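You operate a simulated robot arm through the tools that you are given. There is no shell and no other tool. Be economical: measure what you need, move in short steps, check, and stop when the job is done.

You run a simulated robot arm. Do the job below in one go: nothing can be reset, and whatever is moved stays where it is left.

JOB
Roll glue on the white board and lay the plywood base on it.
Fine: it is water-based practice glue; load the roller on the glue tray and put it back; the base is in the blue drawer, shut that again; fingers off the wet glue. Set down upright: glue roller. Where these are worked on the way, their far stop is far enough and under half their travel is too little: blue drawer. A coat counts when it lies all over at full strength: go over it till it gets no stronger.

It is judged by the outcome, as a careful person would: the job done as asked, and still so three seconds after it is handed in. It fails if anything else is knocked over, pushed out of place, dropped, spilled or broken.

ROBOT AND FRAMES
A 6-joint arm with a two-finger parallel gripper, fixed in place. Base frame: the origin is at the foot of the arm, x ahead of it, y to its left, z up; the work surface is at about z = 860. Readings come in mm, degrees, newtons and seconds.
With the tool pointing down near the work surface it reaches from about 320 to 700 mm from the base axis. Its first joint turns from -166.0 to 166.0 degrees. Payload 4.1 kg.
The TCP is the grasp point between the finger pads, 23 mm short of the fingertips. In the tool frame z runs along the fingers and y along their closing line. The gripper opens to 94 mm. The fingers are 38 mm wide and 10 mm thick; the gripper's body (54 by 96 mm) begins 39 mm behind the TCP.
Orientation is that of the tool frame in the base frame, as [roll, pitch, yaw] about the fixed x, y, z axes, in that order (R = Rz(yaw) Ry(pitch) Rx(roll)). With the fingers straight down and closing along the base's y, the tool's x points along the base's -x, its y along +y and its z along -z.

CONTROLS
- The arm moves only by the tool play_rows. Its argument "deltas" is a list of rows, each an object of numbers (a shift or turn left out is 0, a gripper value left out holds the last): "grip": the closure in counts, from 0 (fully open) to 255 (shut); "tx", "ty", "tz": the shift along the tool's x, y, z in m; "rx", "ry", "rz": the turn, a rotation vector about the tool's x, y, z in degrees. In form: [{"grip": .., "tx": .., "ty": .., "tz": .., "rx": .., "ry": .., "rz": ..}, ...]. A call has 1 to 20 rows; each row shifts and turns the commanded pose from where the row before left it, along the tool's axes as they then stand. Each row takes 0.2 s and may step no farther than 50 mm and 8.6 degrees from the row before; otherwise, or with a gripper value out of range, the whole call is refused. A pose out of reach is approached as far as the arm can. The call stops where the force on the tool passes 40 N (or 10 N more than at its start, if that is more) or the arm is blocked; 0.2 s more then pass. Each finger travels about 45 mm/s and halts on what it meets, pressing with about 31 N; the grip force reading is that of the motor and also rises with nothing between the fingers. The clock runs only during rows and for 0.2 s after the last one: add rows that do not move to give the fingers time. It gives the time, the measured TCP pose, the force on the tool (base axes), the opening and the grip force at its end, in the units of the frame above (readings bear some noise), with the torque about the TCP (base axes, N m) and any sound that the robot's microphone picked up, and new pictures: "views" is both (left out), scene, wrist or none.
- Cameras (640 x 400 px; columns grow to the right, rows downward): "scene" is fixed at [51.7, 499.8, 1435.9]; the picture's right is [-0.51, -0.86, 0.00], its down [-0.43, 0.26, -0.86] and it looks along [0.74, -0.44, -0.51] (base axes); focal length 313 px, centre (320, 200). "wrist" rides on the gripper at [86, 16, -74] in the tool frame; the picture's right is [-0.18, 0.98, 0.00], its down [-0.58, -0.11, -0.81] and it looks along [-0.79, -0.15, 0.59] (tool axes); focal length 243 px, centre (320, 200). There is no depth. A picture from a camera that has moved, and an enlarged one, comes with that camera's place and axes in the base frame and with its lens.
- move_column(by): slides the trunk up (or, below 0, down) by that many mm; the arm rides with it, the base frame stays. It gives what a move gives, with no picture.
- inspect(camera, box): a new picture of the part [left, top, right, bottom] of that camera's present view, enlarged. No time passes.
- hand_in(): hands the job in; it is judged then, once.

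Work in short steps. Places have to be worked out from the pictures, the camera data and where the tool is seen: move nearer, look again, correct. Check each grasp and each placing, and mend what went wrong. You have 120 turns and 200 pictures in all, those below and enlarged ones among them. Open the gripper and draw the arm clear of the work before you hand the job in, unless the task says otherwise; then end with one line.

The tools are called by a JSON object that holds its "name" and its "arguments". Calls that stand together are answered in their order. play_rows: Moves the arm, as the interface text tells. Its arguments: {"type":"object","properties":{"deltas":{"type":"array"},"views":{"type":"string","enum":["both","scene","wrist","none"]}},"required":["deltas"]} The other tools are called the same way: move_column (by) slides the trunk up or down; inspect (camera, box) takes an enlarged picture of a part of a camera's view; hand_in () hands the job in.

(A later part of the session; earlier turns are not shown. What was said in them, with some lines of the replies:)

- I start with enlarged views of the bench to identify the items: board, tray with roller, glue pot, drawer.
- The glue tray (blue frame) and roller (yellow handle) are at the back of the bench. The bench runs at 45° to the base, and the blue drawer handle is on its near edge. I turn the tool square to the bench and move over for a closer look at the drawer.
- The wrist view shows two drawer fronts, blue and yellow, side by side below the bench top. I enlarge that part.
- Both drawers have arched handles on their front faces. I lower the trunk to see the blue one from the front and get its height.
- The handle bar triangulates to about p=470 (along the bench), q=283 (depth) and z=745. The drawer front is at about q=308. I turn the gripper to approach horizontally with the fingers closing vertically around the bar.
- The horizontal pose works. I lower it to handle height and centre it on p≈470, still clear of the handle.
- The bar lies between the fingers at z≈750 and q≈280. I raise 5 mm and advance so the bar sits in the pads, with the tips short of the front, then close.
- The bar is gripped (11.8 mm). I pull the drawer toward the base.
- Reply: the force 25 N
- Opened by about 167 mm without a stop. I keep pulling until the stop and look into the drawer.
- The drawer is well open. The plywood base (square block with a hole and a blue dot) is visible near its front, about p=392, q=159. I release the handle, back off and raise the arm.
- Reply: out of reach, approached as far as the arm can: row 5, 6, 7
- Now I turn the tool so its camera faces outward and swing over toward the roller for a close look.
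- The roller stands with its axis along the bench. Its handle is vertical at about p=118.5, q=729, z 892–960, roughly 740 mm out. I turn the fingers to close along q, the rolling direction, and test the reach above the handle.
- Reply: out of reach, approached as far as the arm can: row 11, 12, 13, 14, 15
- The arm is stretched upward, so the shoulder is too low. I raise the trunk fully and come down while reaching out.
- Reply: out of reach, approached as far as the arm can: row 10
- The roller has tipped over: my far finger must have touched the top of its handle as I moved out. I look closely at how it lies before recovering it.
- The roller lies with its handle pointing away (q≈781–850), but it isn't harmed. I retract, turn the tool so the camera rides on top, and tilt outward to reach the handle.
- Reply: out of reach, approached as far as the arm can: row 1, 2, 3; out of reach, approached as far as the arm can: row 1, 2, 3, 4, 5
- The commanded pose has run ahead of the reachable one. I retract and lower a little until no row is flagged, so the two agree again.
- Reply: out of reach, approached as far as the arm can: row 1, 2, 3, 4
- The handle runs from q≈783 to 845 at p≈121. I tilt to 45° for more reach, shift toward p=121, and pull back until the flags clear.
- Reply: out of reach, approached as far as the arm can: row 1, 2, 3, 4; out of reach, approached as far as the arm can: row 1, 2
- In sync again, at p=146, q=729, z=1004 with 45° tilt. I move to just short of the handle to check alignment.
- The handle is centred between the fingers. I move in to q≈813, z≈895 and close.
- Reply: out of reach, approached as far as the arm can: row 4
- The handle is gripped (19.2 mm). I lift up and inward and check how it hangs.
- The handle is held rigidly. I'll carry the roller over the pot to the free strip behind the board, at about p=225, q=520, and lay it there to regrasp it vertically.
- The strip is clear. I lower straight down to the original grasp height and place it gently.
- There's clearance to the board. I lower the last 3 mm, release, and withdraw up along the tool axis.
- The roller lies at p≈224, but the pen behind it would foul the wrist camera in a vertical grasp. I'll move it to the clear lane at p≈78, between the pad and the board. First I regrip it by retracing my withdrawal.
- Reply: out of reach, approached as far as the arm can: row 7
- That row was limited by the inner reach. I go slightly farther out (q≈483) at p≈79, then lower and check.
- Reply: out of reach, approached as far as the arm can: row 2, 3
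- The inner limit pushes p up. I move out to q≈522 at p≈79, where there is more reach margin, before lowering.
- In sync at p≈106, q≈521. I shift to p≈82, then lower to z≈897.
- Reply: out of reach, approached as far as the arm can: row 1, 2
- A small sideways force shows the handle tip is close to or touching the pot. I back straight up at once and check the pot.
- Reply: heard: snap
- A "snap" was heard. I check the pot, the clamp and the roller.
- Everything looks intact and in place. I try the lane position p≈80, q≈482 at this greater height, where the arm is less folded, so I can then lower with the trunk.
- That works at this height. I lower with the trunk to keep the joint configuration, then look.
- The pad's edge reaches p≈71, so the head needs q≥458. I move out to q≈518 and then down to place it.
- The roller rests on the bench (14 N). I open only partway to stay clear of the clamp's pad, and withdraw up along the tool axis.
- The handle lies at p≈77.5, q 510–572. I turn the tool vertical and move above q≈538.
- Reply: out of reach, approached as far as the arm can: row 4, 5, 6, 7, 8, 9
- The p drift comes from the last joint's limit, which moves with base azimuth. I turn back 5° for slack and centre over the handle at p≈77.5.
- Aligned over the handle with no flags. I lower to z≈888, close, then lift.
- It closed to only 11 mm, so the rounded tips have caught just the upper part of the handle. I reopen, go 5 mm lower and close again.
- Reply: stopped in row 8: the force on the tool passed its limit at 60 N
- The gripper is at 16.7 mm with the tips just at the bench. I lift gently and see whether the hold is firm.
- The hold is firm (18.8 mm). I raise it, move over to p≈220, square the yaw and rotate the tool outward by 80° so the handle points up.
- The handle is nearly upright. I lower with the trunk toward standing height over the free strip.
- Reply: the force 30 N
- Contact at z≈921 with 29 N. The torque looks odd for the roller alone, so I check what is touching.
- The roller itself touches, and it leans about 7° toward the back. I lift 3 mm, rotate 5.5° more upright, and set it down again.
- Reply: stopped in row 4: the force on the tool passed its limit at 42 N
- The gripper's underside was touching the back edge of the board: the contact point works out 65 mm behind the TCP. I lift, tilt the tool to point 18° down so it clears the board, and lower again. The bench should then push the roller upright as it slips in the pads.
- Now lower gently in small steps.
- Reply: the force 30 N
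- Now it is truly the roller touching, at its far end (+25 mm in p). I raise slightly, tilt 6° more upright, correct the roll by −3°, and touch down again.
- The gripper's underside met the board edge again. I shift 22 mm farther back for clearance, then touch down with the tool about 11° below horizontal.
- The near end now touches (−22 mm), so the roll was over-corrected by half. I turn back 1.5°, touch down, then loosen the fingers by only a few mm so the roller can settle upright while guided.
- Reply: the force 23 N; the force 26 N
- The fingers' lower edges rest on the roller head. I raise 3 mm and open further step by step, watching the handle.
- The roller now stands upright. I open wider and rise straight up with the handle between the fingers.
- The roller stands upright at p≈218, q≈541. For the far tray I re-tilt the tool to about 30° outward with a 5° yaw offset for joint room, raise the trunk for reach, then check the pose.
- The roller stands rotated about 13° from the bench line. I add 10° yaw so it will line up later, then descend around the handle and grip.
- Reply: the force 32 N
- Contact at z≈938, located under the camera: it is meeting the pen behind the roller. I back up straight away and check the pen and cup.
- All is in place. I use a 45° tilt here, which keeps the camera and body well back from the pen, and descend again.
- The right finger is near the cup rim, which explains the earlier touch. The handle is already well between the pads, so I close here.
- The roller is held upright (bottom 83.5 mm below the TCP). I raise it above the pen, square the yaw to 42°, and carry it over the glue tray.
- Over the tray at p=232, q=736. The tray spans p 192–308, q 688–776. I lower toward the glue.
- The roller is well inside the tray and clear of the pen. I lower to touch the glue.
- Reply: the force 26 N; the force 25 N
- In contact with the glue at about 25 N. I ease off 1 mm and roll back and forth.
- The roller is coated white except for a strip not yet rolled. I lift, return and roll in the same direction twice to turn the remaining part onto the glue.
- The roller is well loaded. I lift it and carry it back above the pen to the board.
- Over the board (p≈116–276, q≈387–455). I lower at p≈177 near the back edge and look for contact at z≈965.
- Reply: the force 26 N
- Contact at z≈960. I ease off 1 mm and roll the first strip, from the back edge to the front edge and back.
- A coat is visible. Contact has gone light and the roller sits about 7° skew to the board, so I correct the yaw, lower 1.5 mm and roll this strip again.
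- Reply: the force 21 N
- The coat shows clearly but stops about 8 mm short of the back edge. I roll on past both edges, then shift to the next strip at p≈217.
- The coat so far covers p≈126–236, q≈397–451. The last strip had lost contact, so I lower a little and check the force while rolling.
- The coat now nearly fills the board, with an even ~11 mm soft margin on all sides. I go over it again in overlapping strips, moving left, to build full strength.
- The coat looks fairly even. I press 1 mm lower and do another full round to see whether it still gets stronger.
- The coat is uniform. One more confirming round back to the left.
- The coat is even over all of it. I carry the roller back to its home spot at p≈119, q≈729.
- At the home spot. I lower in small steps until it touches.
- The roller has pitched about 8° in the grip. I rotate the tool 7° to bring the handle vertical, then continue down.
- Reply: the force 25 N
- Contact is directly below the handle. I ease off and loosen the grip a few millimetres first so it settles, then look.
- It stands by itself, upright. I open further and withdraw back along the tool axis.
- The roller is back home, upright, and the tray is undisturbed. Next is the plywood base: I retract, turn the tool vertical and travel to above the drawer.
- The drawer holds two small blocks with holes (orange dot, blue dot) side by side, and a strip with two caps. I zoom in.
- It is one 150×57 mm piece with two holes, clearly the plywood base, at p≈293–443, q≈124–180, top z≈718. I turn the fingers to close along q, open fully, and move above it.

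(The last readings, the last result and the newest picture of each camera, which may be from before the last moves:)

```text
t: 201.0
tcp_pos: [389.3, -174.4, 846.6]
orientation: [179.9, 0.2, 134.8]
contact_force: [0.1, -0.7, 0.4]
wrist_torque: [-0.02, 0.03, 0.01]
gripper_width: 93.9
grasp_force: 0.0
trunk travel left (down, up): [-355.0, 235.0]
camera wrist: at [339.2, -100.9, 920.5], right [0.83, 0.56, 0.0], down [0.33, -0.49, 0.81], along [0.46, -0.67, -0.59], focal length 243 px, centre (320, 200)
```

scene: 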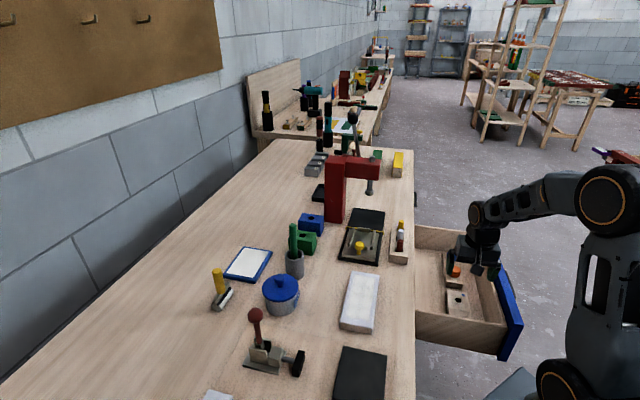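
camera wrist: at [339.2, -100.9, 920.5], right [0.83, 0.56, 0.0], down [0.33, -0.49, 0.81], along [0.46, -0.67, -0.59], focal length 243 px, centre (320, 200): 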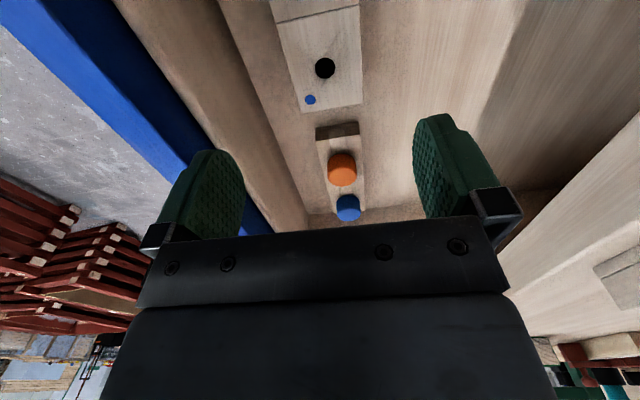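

Aligned over the base (centre q≈154, right end p≈444). I lower into the drawer with the fingers either side of the base.

{"name": "play_rows", "arguments": {"deltas": [{"ty": 0.002, "tz": 0.03}, {"tz": 0.03}, {"tz": 0.03}, {"tz": 0.02}, {}]}}

{"name": "inspect", "arguments": {"camera": "scene", "box": [410, 235, 510, 335]}}

```text
t: 202.2
tcp_pos: [390.0, -173.6, 735.2]
orientation: [179.9, 0.1, 134.8]
contact_force: [0.9, 0.5, -0.1]
wrist_torque: [0.0, -0.02, 0.0]
gripper_width: 93.9
grasp_force: 0.0
trunk travel left (down, up): [-355.0, 235.0]
camera wrist: at [340.4, -99.8, 810.8], right [0.83, 0.56, 0.0], down [0.33, -0.49, 0.81], along [0.45, -0.67, -0.59], focal length 243 px, centre (320, 200)
```

scene: 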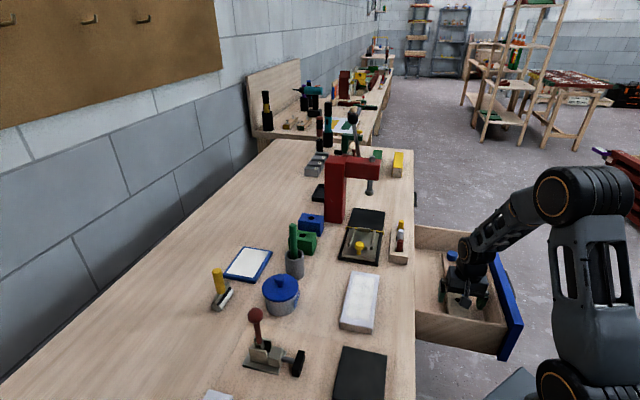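
wrist: 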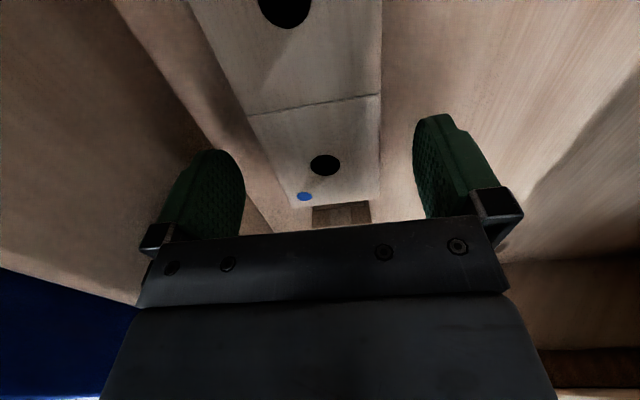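

```text
4.00 times, centred on (460, 285) of scene
camera zoom: at [51.7, 499.8, 1435.9], right [-0.51, -0.86, 0.0], down [-0.43, 0.26, -0.86], along [0.74, -0.44, -0.51], focal length 1251 px, centre (-240, -140)
```

zoom: 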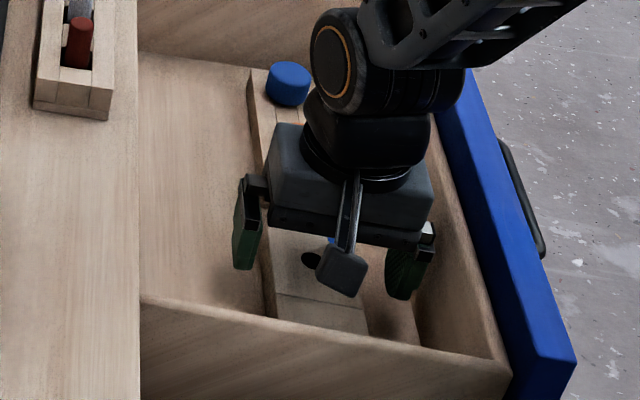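

The fingers straddle the base. I lower 9 mm more and close.

{"name": "play_rows", "arguments": {"deltas": [{"tz": 0.005}, {"tz": 0.004}, {}, {"grip": 255}, {}, {}, {}, {}, {}], "views": "none"}}

{"name": "play_rows", "arguments": {"deltas": [{"tz": -0.01}, {"tz": -0.03}, {"tz": -0.03}, {"tz": -0.03}, {"tz": -0.03}, {}]}}

{"name": "inspect", "arguments": {"camera": "scene", "box": [410, 200, 510, 320]}}

```text
t: 204.2
tcp_pos: [390.8, -172.9, 726.6]
orientation: [179.9, 0.1, 134.9]
contact_force: [0.5, 0.2, -0.6]
wrist_torque: [-0.05, -0.02, 0.01]
gripper_width: 59.4
grasp_force: 31.4
trunk travel left (down, up): [-355.0, 235.0]
```

```text
t: 205.6
tcp_pos: [391.1, -172.9, 857.3]
orientation: [179.9, 0.2, 134.8]
contact_force: [-0.2, 1.1, -0.2]
wrist_torque: [0.01, -0.01, 0.0]
gripper_width: 59.6
grasp_force: 30.7
trunk travel left (down, up): [-355.0, 235.0]
camera wrist: at [341.0, -99.3, 932.1], right [0.83, 0.56, 0.0], down [0.33, -0.49, 0.81], along [0.45, -0.67, -0.59], focal length 243 px, centre (320, 200)
```

scene: 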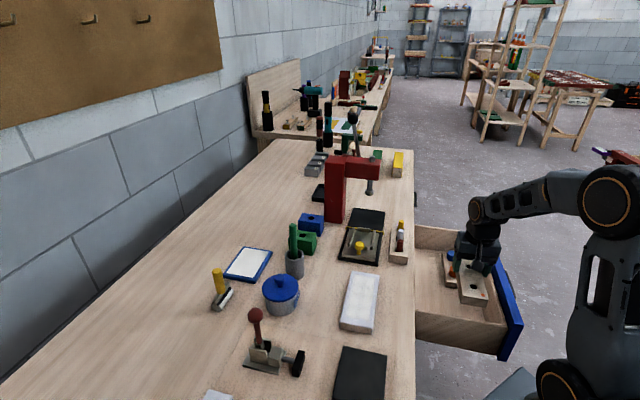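
wrist: 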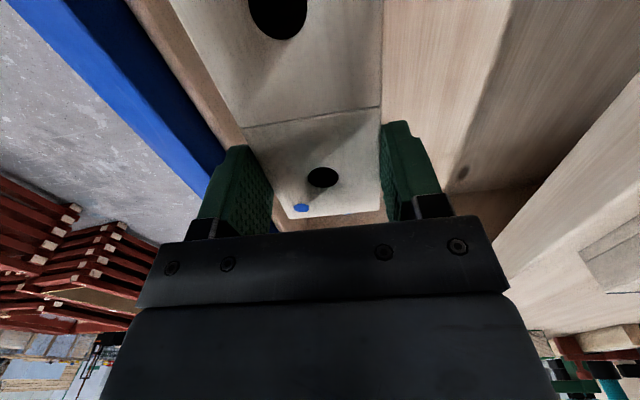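

```text
3.33 times, centred on (460, 260) of scene
camera zoom: at [51.7, 499.8, 1435.9], right [-0.51, -0.86, 0.0], down [-0.43, 0.26, -0.86], along [0.74, -0.44, -0.51], focal length 1042 px, centre (-147, 0)
```

zoom: 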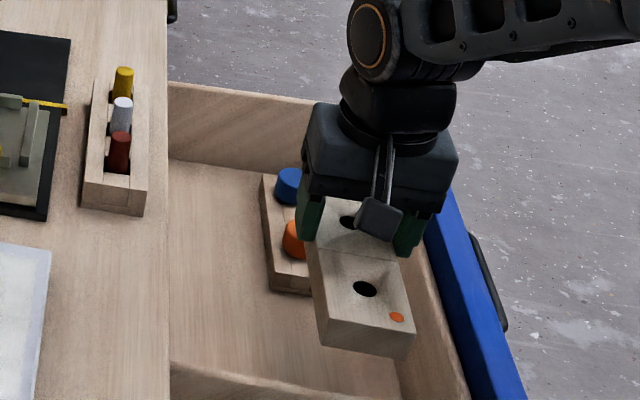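

The base came up as one level piece (59.6 mm wide). I lift it over the bench and carry it above the board.

{"name": "play_rows", "arguments": {"deltas": [{"tz": -0.04}, {"tz": -0.04}, {"tz": -0.04}, {"tz": -0.04}, {"tx": 0.0216, "ty": 0.0335}, {"tx": 0.0216, "ty": 0.0335}, {"tx": 0.0216, "ty": 0.0335}, {"tx": 0.0216, "ty": 0.0335}, {"tx": 0.0216, "ty": 0.0335}, {"tx": 0.0216, "ty": 0.0335}, {"tx": 0.0216, "ty": 0.0335}, {"tx": 0.0216, "ty": 0.0335}, {}]}}

{"name": "inspect", "arguments": {"camera": "scene", "box": [300, 200, 420, 340]}}

```text
t: 208.4
tcp_pos: [459.5, 139.6, 1015.4]
orientation: [-179.9, 0.1, 134.8]
contact_force: [-0.3, -1.1, -0.1]
wrist_torque: [-0.07, 0.02, -0.01]
gripper_width: 59.4
grasp_force: 31.1
trunk travel left (down, up): [-355.0, 235.0]
camera wrist: at [409.2, 212.3, 1090.7], right [0.83, 0.56, 0.0], down [0.33, -0.49, 0.81], along [0.45, -0.67, -0.59], focal length 243 px, centre (320, 200)
```

scene: 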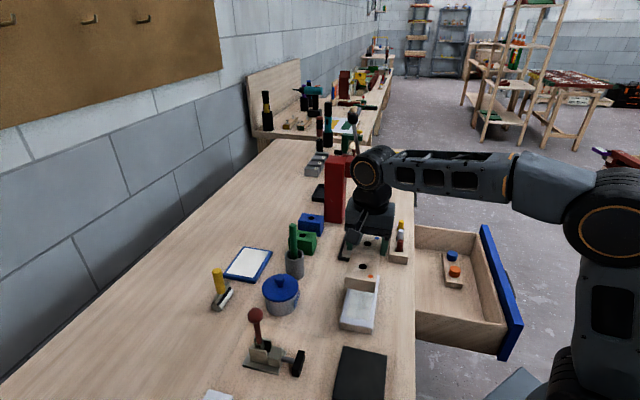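
wrist: 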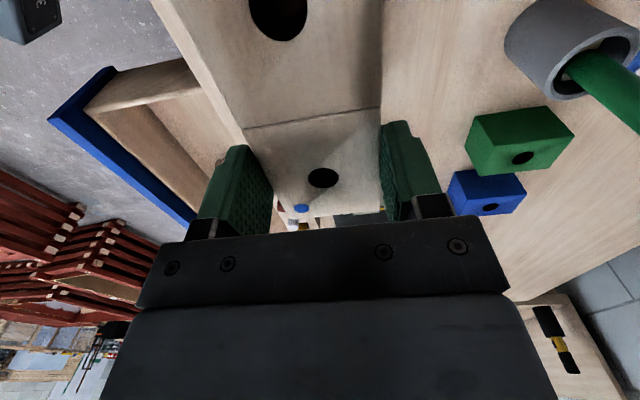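

```text
2.86 times, centred on (360, 270) of scene
camera zoom: at [51.7, 499.8, 1435.9], right [-0.51, -0.86, 0.0], down [-0.43, 0.26, -0.86], along [0.74, -0.44, -0.51], focal length 894 px, centre (206, 0)
```

zoom: 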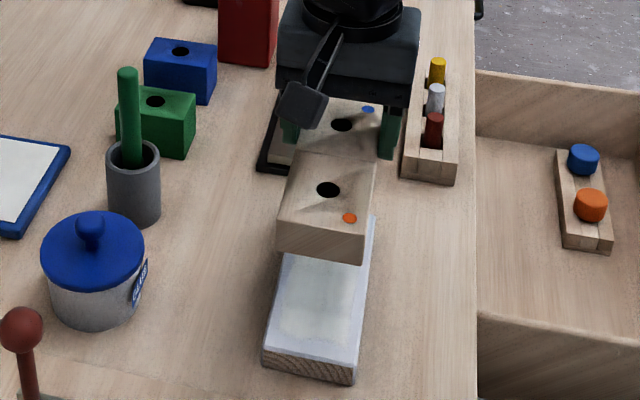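

The base is over the board. I lower to just above the surface and check the overlap.

{"name": "play_rows", "arguments": {"deltas": [{"tz": 0.03}, {"tz": 0.03}, {"tz": 0.03}, {"tz": 0.008}, {}], "views": "scene"}}

{"name": "inspect", "arguments": {"camera": "scene", "box": [320, 240, 400, 340]}}

```text
t: 209.6
tcp_pos: [457.5, 139.3, 920.8]
orientation: [179.5, 0.3, 134.7]
contact_force: [2.1, 0.8, 27.9]
wrist_torque: [-0.17, 0.09, -0.05]
gripper_width: 60.1
grasp_force: 31.3
trunk travel left (down, up): [-355.0, 235.0]
```

scene: 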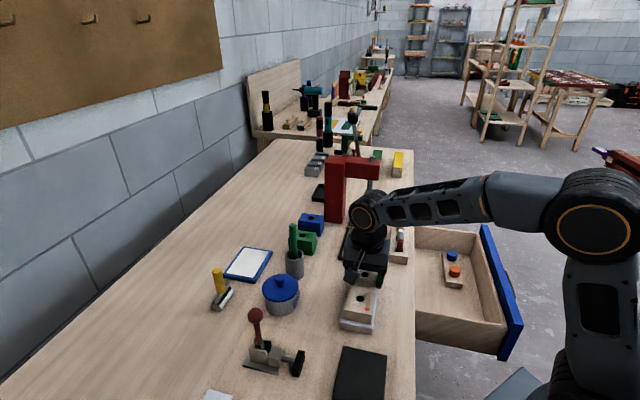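

```text
4.00 times, centred on (360, 290) of scene
camera zoom: at [51.7, 499.8, 1435.9], right [-0.51, -0.86, 0.0], down [-0.43, 0.26, -0.86], along [0.74, -0.44, -0.51], focal length 1251 px, centre (160, -160)
```

zoom: 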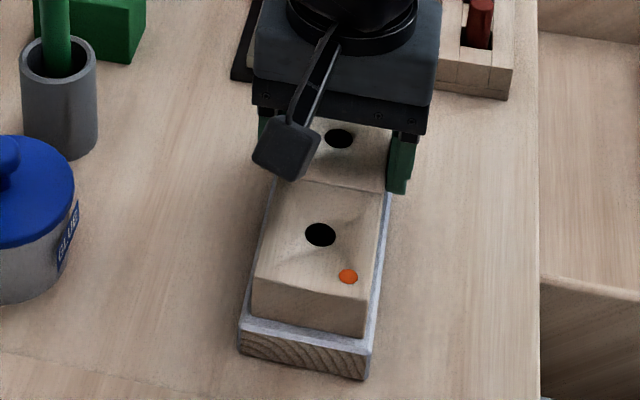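

The base already rests on the board, well centred across but about 5–8 mm toward the far end. I lift it straight up, shift 5 mm, and set it down again.

{"name": "play_rows", "arguments": {"deltas": [{"tz": -0.01}, {"tx": 0.006}, {"tz": 0.004}, {}], "views": "none"}}

{"name": "play_rows", "arguments": {"deltas": [{"tz": 0.002}, {"tz": 0.0015}, {}], "views": "none"}}

```text
t: 210.6
tcp_pos: [453.9, 143.7, 924.1]
orientation: [179.9, 0.2, 134.7]
contact_force: [-0.4, 1.0, -0.8]
wrist_torque: [-0.03, 0.01, -0.02]
gripper_width: 59.3
grasp_force: 31.2
trunk travel left (down, up): [-355.0, 235.0]
```

```text
t: 211.4
tcp_pos: [453.8, 142.9, 920.7]
orientation: [179.9, 0.1, 134.8]
contact_force: [0.3, 0.0, -1.4]
wrist_torque: [-0.04, -0.01, -0.01]
gripper_width: 59.6
grasp_force: 31.4
trunk travel left (down, up): [-355.0, 235.0]
```

{"name": "play_rows", "arguments": {"deltas": [{"tz": 0.0015}, {"tz": 0.001}, {}], "views": "scene"}}

{"name": "inspect", "arguments": {"camera": "scene", "box": [330, 260, 390, 340]}}

```text
t: 212.2
tcp_pos: [453.3, 143.0, 921.3]
orientation: [179.7, 0.2, 134.8]
contact_force: [2.2, 1.3, 19.8]
wrist_torque: [-0.19, -0.15, 0.01]
gripper_width: 59.4
grasp_force: 31.3
trunk travel left (down, up): [-355.0, 235.0]
```

scene: 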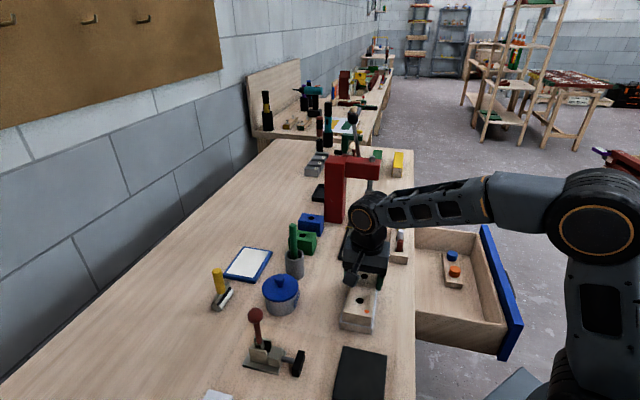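

```text
5.00 times, centred on (360, 300) of scene
camera zoom: at [51.7, 499.8, 1435.9], right [-0.51, -0.86, 0.0], down [-0.43, 0.26, -0.86], along [0.74, -0.44, -0.51], focal length 1564 px, centre (120, -300)
```

zoom: 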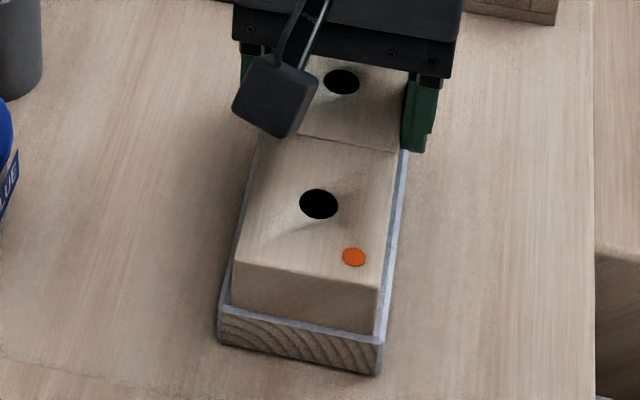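

Good placement. I release and lift straight up.

{"name": "play_rows", "arguments": {"deltas": [{"tz": -0.0005, "grip": 80}, {"grip": 30}, {"grip": 0}, {}, {}, {"tz": -0.03}, {"tz": -0.04}, {"tz": -0.04}, {}]}}

{"name": "inspect", "arguments": {"camera": "scene", "box": [310, 220, 410, 340]}}

```text
t: 214.2
tcp_pos: [453.9, 142.8, 1030.6]
orientation: [179.9, 0.0, 134.7]
contact_force: [0.3, 1.5, -1.3]
wrist_torque: [-0.02, 0.03, -0.01]
gripper_width: 94.0
grasp_force: 0.0
trunk travel left (down, up): [-355.0, 235.0]
camera wrist: at [404.5, 217.1, 1104.6], right [0.83, 0.56, 0.0], down [0.33, -0.49, 0.81], along [0.45, -0.67, -0.59], focal length 243 px, centre (320, 200)
```

scene: 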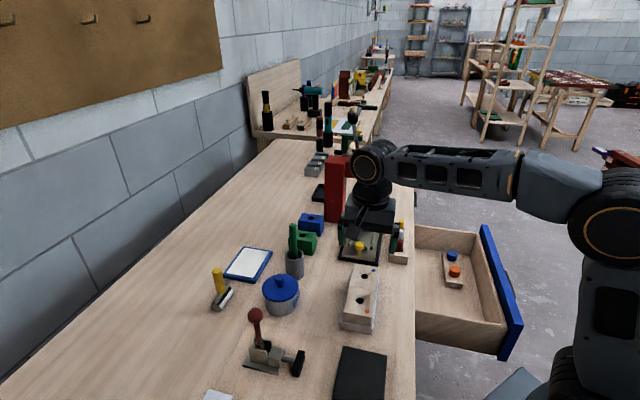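
wrist: 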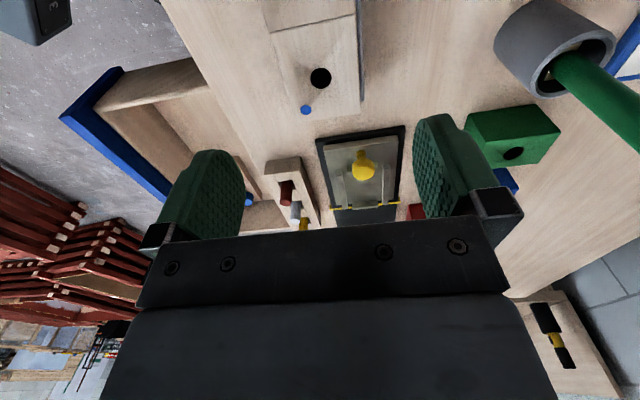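

```text
3.33 times, centred on (360, 280) of scene
camera zoom: at [51.7, 499.8, 1435.9], right [-0.51, -0.86, 0.0], down [-0.43, 0.26, -0.86], along [0.74, -0.44, -0.51], focal length 1042 px, centre (187, -67)
```

zoom: 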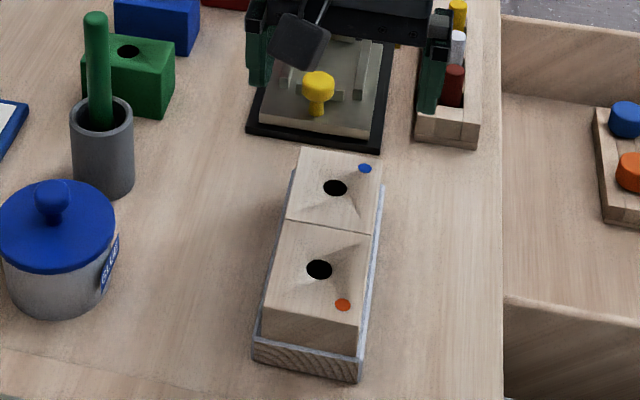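

The base lies squarely on the board. Now I shut the drawer: close the gripper, move out in front and turn it horizontal to push on the blue front above the handle.

{"name": "play_rows", "arguments": {"deltas": [{"grip": 255, "tx": -0.0275, "ty": -0.0354}, {"tx": -0.0275, "ty": -0.0354}, {"tx": -0.0275, "ty": -0.0354}, {"tx": -0.0275, "ty": -0.0354}, {"tx": -0.0275, "ty": -0.0354}, {"tx": -0.0275, "ty": -0.0354}, {"tx": -0.0275, "ty": -0.0354}, {"tx": -0.0275, "ty": -0.0354}, {}], "views": "none"}}

{"name": "play_rows", "arguments": {"deltas": [{"rx": -8.2}, {"rx": -8.2}, {"rx": -8.2}, {"rx": -8.2}, {"rx": -8.2}, {"rx": -8.2}, {"rx": -8.2}, {"rx": -8.2}, {"rx": -8.2}, {"rx": -8.2}, {"rx": -8.0}, {"tx": -0.018, "tz": -0.035}, {"tz": -0.035}, {"tz": -0.035}, {"tz": -0.035}, {}]}}

```text
t: 216.2
tcp_pos: [408.2, -212.7, 1028.6]
orientation: [179.9, 0.1, 134.9]
contact_force: [-0.4, -0.7, 0.0]
wrist_torque: [0.02, -0.02, 0.0]
gripper_width: 0.0
grasp_force: 30.3
trunk travel left (down, up): [-355.0, 235.0]
```

```text
t: 219.6
tcp_pos: [320.1, -322.5, 1028.2]
orientation: [89.9, 0.0, 134.8]
contact_force: [0.3, -0.2, 0.3]
wrist_torque: [0.0, 0.03, -0.02]
gripper_width: 0.0
grasp_force: 30.6
trunk travel left (down, up): [-355.0, 235.0]
camera wrist: at [206.8, -314.2, 1044.8], right [0.13, -0.13, 0.98], down [-0.16, -0.98, -0.11], along [0.98, -0.14, -0.15], focal length 243 px, centre (320, 200)
```

scene: 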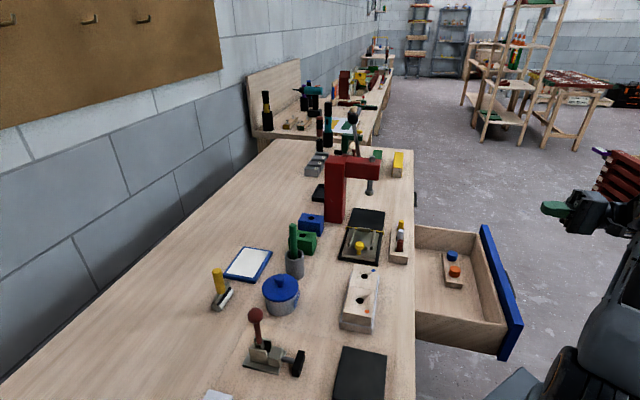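
wrist: 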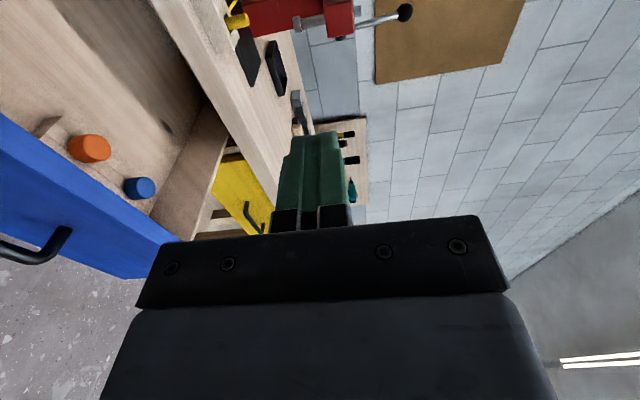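

At p=454, q≈0, with no flags. I lower with the trunk to z≈797, which is above the handle bar and below the top of the panel.

{"name": "play_rows", "arguments": {"deltas": [{"tz": -0.008}, {}], "views": "none"}}

{"name": "move_column", "arguments": {"by": -230}}

{"name": "play_rows", "arguments": {"deltas": [{"tz": 0.01}]}}

```text
t: 220.2
tcp_pos: [315.0, -329.1, 1028.4]
orientation: [89.9, 0.1, 134.9]
contact_force: [-0.3, -0.5, 1.1]
wrist_torque: [-0.01, -0.02, 0.02]
gripper_width: 0.0
grasp_force: 30.5
trunk travel left (down, up): [-355.0, 235.0]
```

```text
t: 222.6
tcp_pos: [315.2, -329.2, 798.3]
orientation: [89.9, 0.1, 134.8]
contact_force: [-0.4, 0.4, 0.1]
wrist_torque: [0.02, -0.01, 0.01]
gripper_width: 0.0
grasp_force: 31.1
trunk travel left (down, up): [-125.0, 465.0]
```

```text
t: 223.0
tcp_pos: [321.1, -321.2, 798.4]
orientation: [89.9, 0.1, 135.0]
contact_force: [0.1, 0.0, -0.6]
wrist_torque: [0.01, -0.01, 0.0]
gripper_width: 0.3
grasp_force: 31.3
trunk travel left (down, up): [-125.0, 465.0]
camera wrist: at [208.4, -312.5, 814.9], right [0.13, -0.13, 0.98], down [-0.16, -0.98, -0.11], along [0.98, -0.14, -0.15], focal length 243 px, centre (320, 200)
```

scene: 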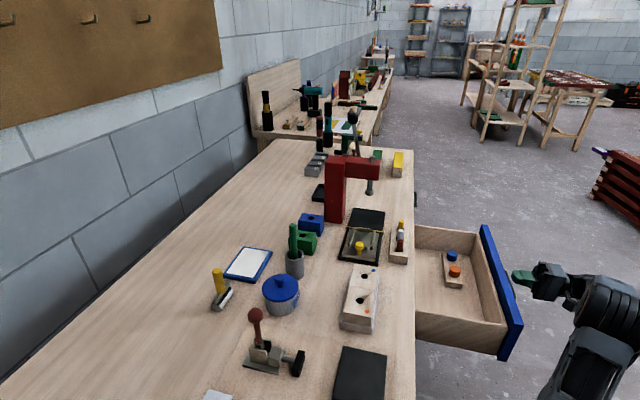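
wrist: 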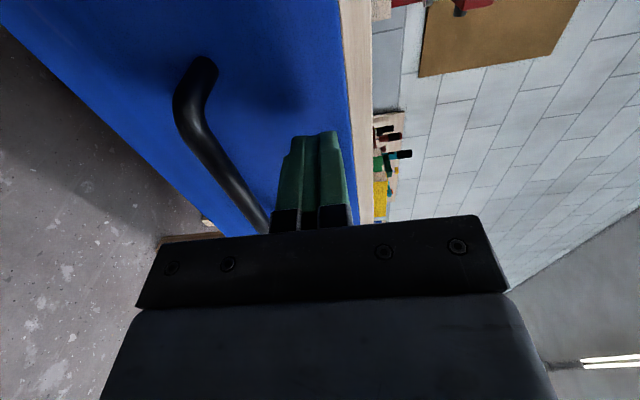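

The fingers face the panel above the handle. I push the drawer in steadily.

{"name": "play_rows", "arguments": {"deltas": [{"tz": 0.008}, {"tz": 0.008}, {"tz": 0.008}, {"tz": 0.012}, {"tz": 0.012}, {"tz": 0.012}, {"tz": 0.012}, {"tz": 0.012}, {"tz": 0.012}, {"tz": 0.012}, {"tz": 0.012}, {"tz": 0.012}, {"tz": 0.012}, {"tz": 0.012}, {"tz": 0.012}, {"tz": 0.012}, {"tz": 0.012}], "views": "scene"}}

```text
t: 226.6
tcp_pos: [459.2, -186.3, 798.7]
orientation: [89.9, 0.1, 134.8]
contact_force: [-0.3, -1.1, 1.4]
wrist_torque: [0.02, 0.03, -0.02]
gripper_width: 0.1
grasp_force: 30.9
trunk travel left (down, up): [-125.0, 465.0]
```

scene: 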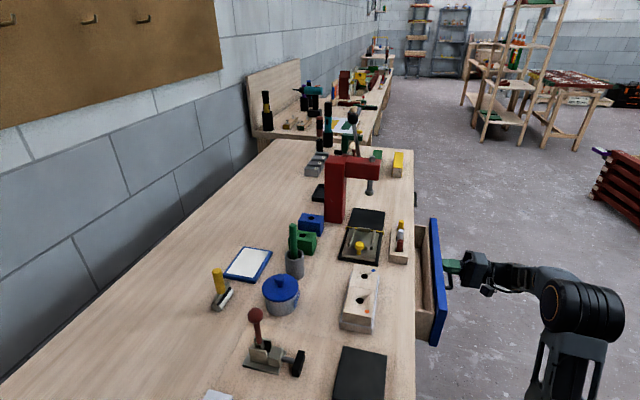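

It is closing smoothly. I continue to the stop.

{"name": "play_rows", "arguments": {"deltas": [{"tz": 0.01}, {"tz": 0.01}, {"tz": 0.01}, {"tz": 0.01}, {"tz": 0.01}, {"tz": 0.01}, {"tz": 0.01}, {"tz": 0.008}, {"tz": 0.006}, {"tz": 0.004}, {"tz": 0.004}, {"tz": 0.004}, {"tz": 0.004}, {"tz": 0.004}, {}]}}

```text
t: 229.6
tcp_pos: [527.5, -118.3, 799.6]
orientation: [89.9, 0.1, 134.8]
contact_force: [-32.6, -21.1, 0.6]
wrist_torque: [-0.17, -0.11, 0.92]
gripper_width: 0.2
grasp_force: 30.8
trunk travel left (down, up): [-125.0, 465.0]
stopped in row 14: the force on the tool passed its limit at 45 N (the readings are from after the stop); the commanded pose is now the measured one
camera wrist: at [413.5, -109.0, 815.7], right [0.13, -0.13, 0.98], down [-0.16, -0.98, -0.11], along [0.98, -0.15, -0.15], focal length 243 px, centre (320, 200)
```

scene: 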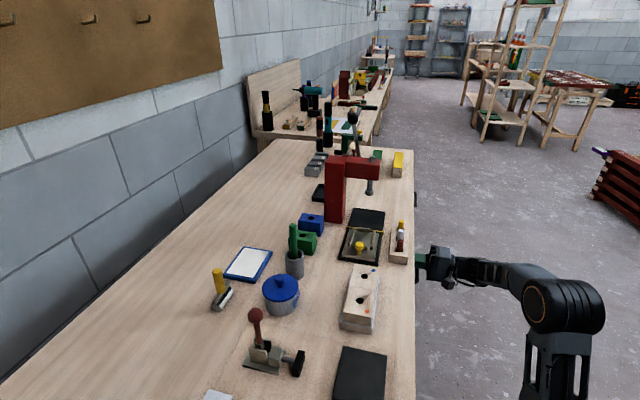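
wrist: 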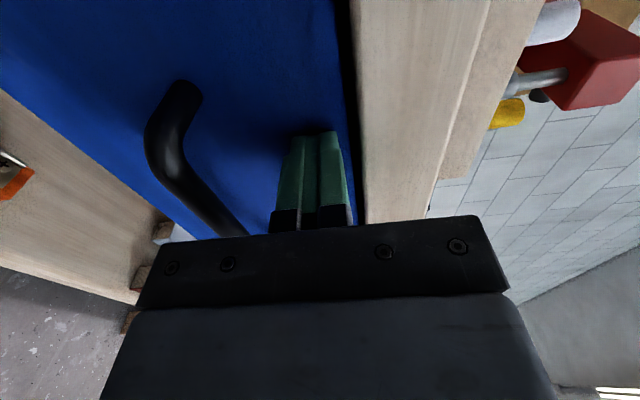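

The drawer is at its stop, shut. I back away, open the gripper, raise the arm clear and check the whole scene.

{"name": "play_rows", "arguments": {"deltas": [{"tz": -0.02}, {"tz": -0.035}, {"tz": -0.035}, {"tz": -0.035}, {"grip": 0}, {}, {}, {}, {}], "views": "wrist"}}

{"name": "move_column", "arguments": {"by": 250}}

{"name": "play_rows", "arguments": {"deltas": [{}, {}, {}, {}, {}], "views": "scene"}}

{"name": "inspect", "arguments": {"camera": "scene", "box": [200, 200, 430, 350]}}

```text
t: 231.6
tcp_pos: [441.6, -202.9, 798.8]
orientation: [89.9, 0.1, 134.9]
contact_force: [-0.1, -0.8, -1.1]
wrist_torque: [-0.02, 0.0, 0.03]
gripper_width: 94.0
grasp_force: 0.1
trunk travel left (down, up): [-125.0, 465.0]
camera wrist: at [328.0, -194.7, 815.2], right [0.13, -0.13, 0.98], down [-0.16, -0.98, -0.11], along [0.98, -0.14, -0.15], focal length 243 px, centre (320, 200)
```

wrist: 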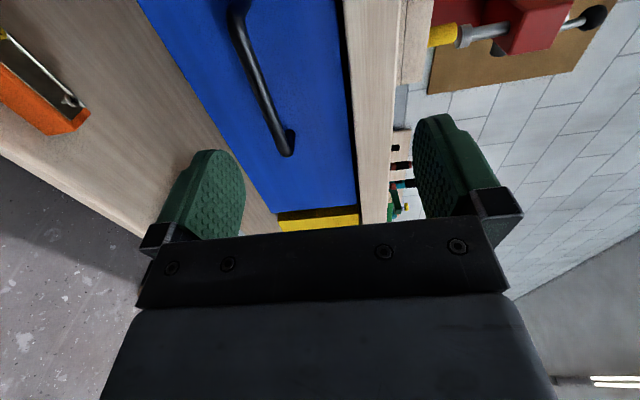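

```text
t: 234.2
tcp_pos: [441.3, -203.9, 1048.4]
orientation: [89.9, 0.1, 134.9]
contact_force: [-0.6, 0.2, 0.2]
wrist_torque: [0.01, 0.0, -0.01]
gripper_width: 94.0
grasp_force: 0.1
trunk travel left (down, up): [-375.0, 215.0]
```

```text
t: 235.4
tcp_pos: [441.6, -203.7, 1048.7]
orientation: [90.1, 0.1, 134.9]
contact_force: [0.2, 0.6, 0.5]
wrist_torque: [-0.03, -0.01, 0.01]
gripper_width: 94.0
grasp_force: 0.1
trunk travel left (down, up): [-375.0, 215.0]
```

scene: 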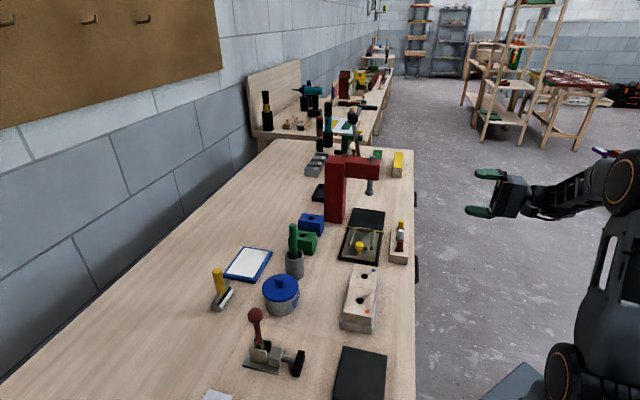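

```text
2.67 times, centred on (315, 275) of scene
camera zoom: at [51.7, 499.8, 1435.9], right [-0.51, -0.86, 0.0], down [-0.43, 0.26, -0.86], along [0.74, -0.44, -0.51], focal length 834 px, centre (333, 0)
```

zoom: 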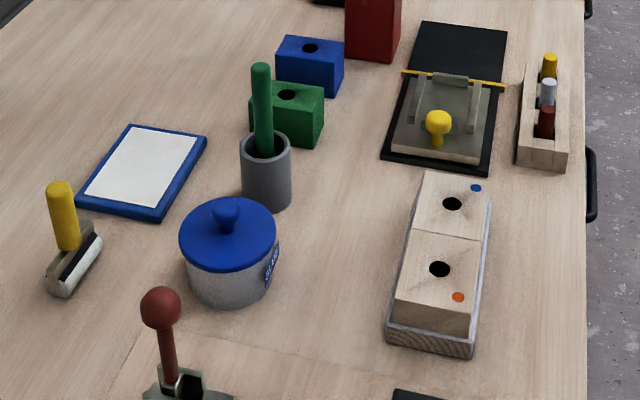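

The base lies on the glued board, the roller stands upright at home, the drawer is shut and the other items look in place. The gripper is open and clear, so I hand in.

{"name": "hand_in", "arguments": {}}

```text
The job is handed in.
```

The white board is glued and the plywood base lies centred on it; the roller is back in its place standing upright, and the blue drawer is shut. On the way I knocked the roller over once and set it up again, the gripper brushed the board and the pen cup, and I heard a snap I couldn't trace. Nothing looked broken or out of place in the final view.
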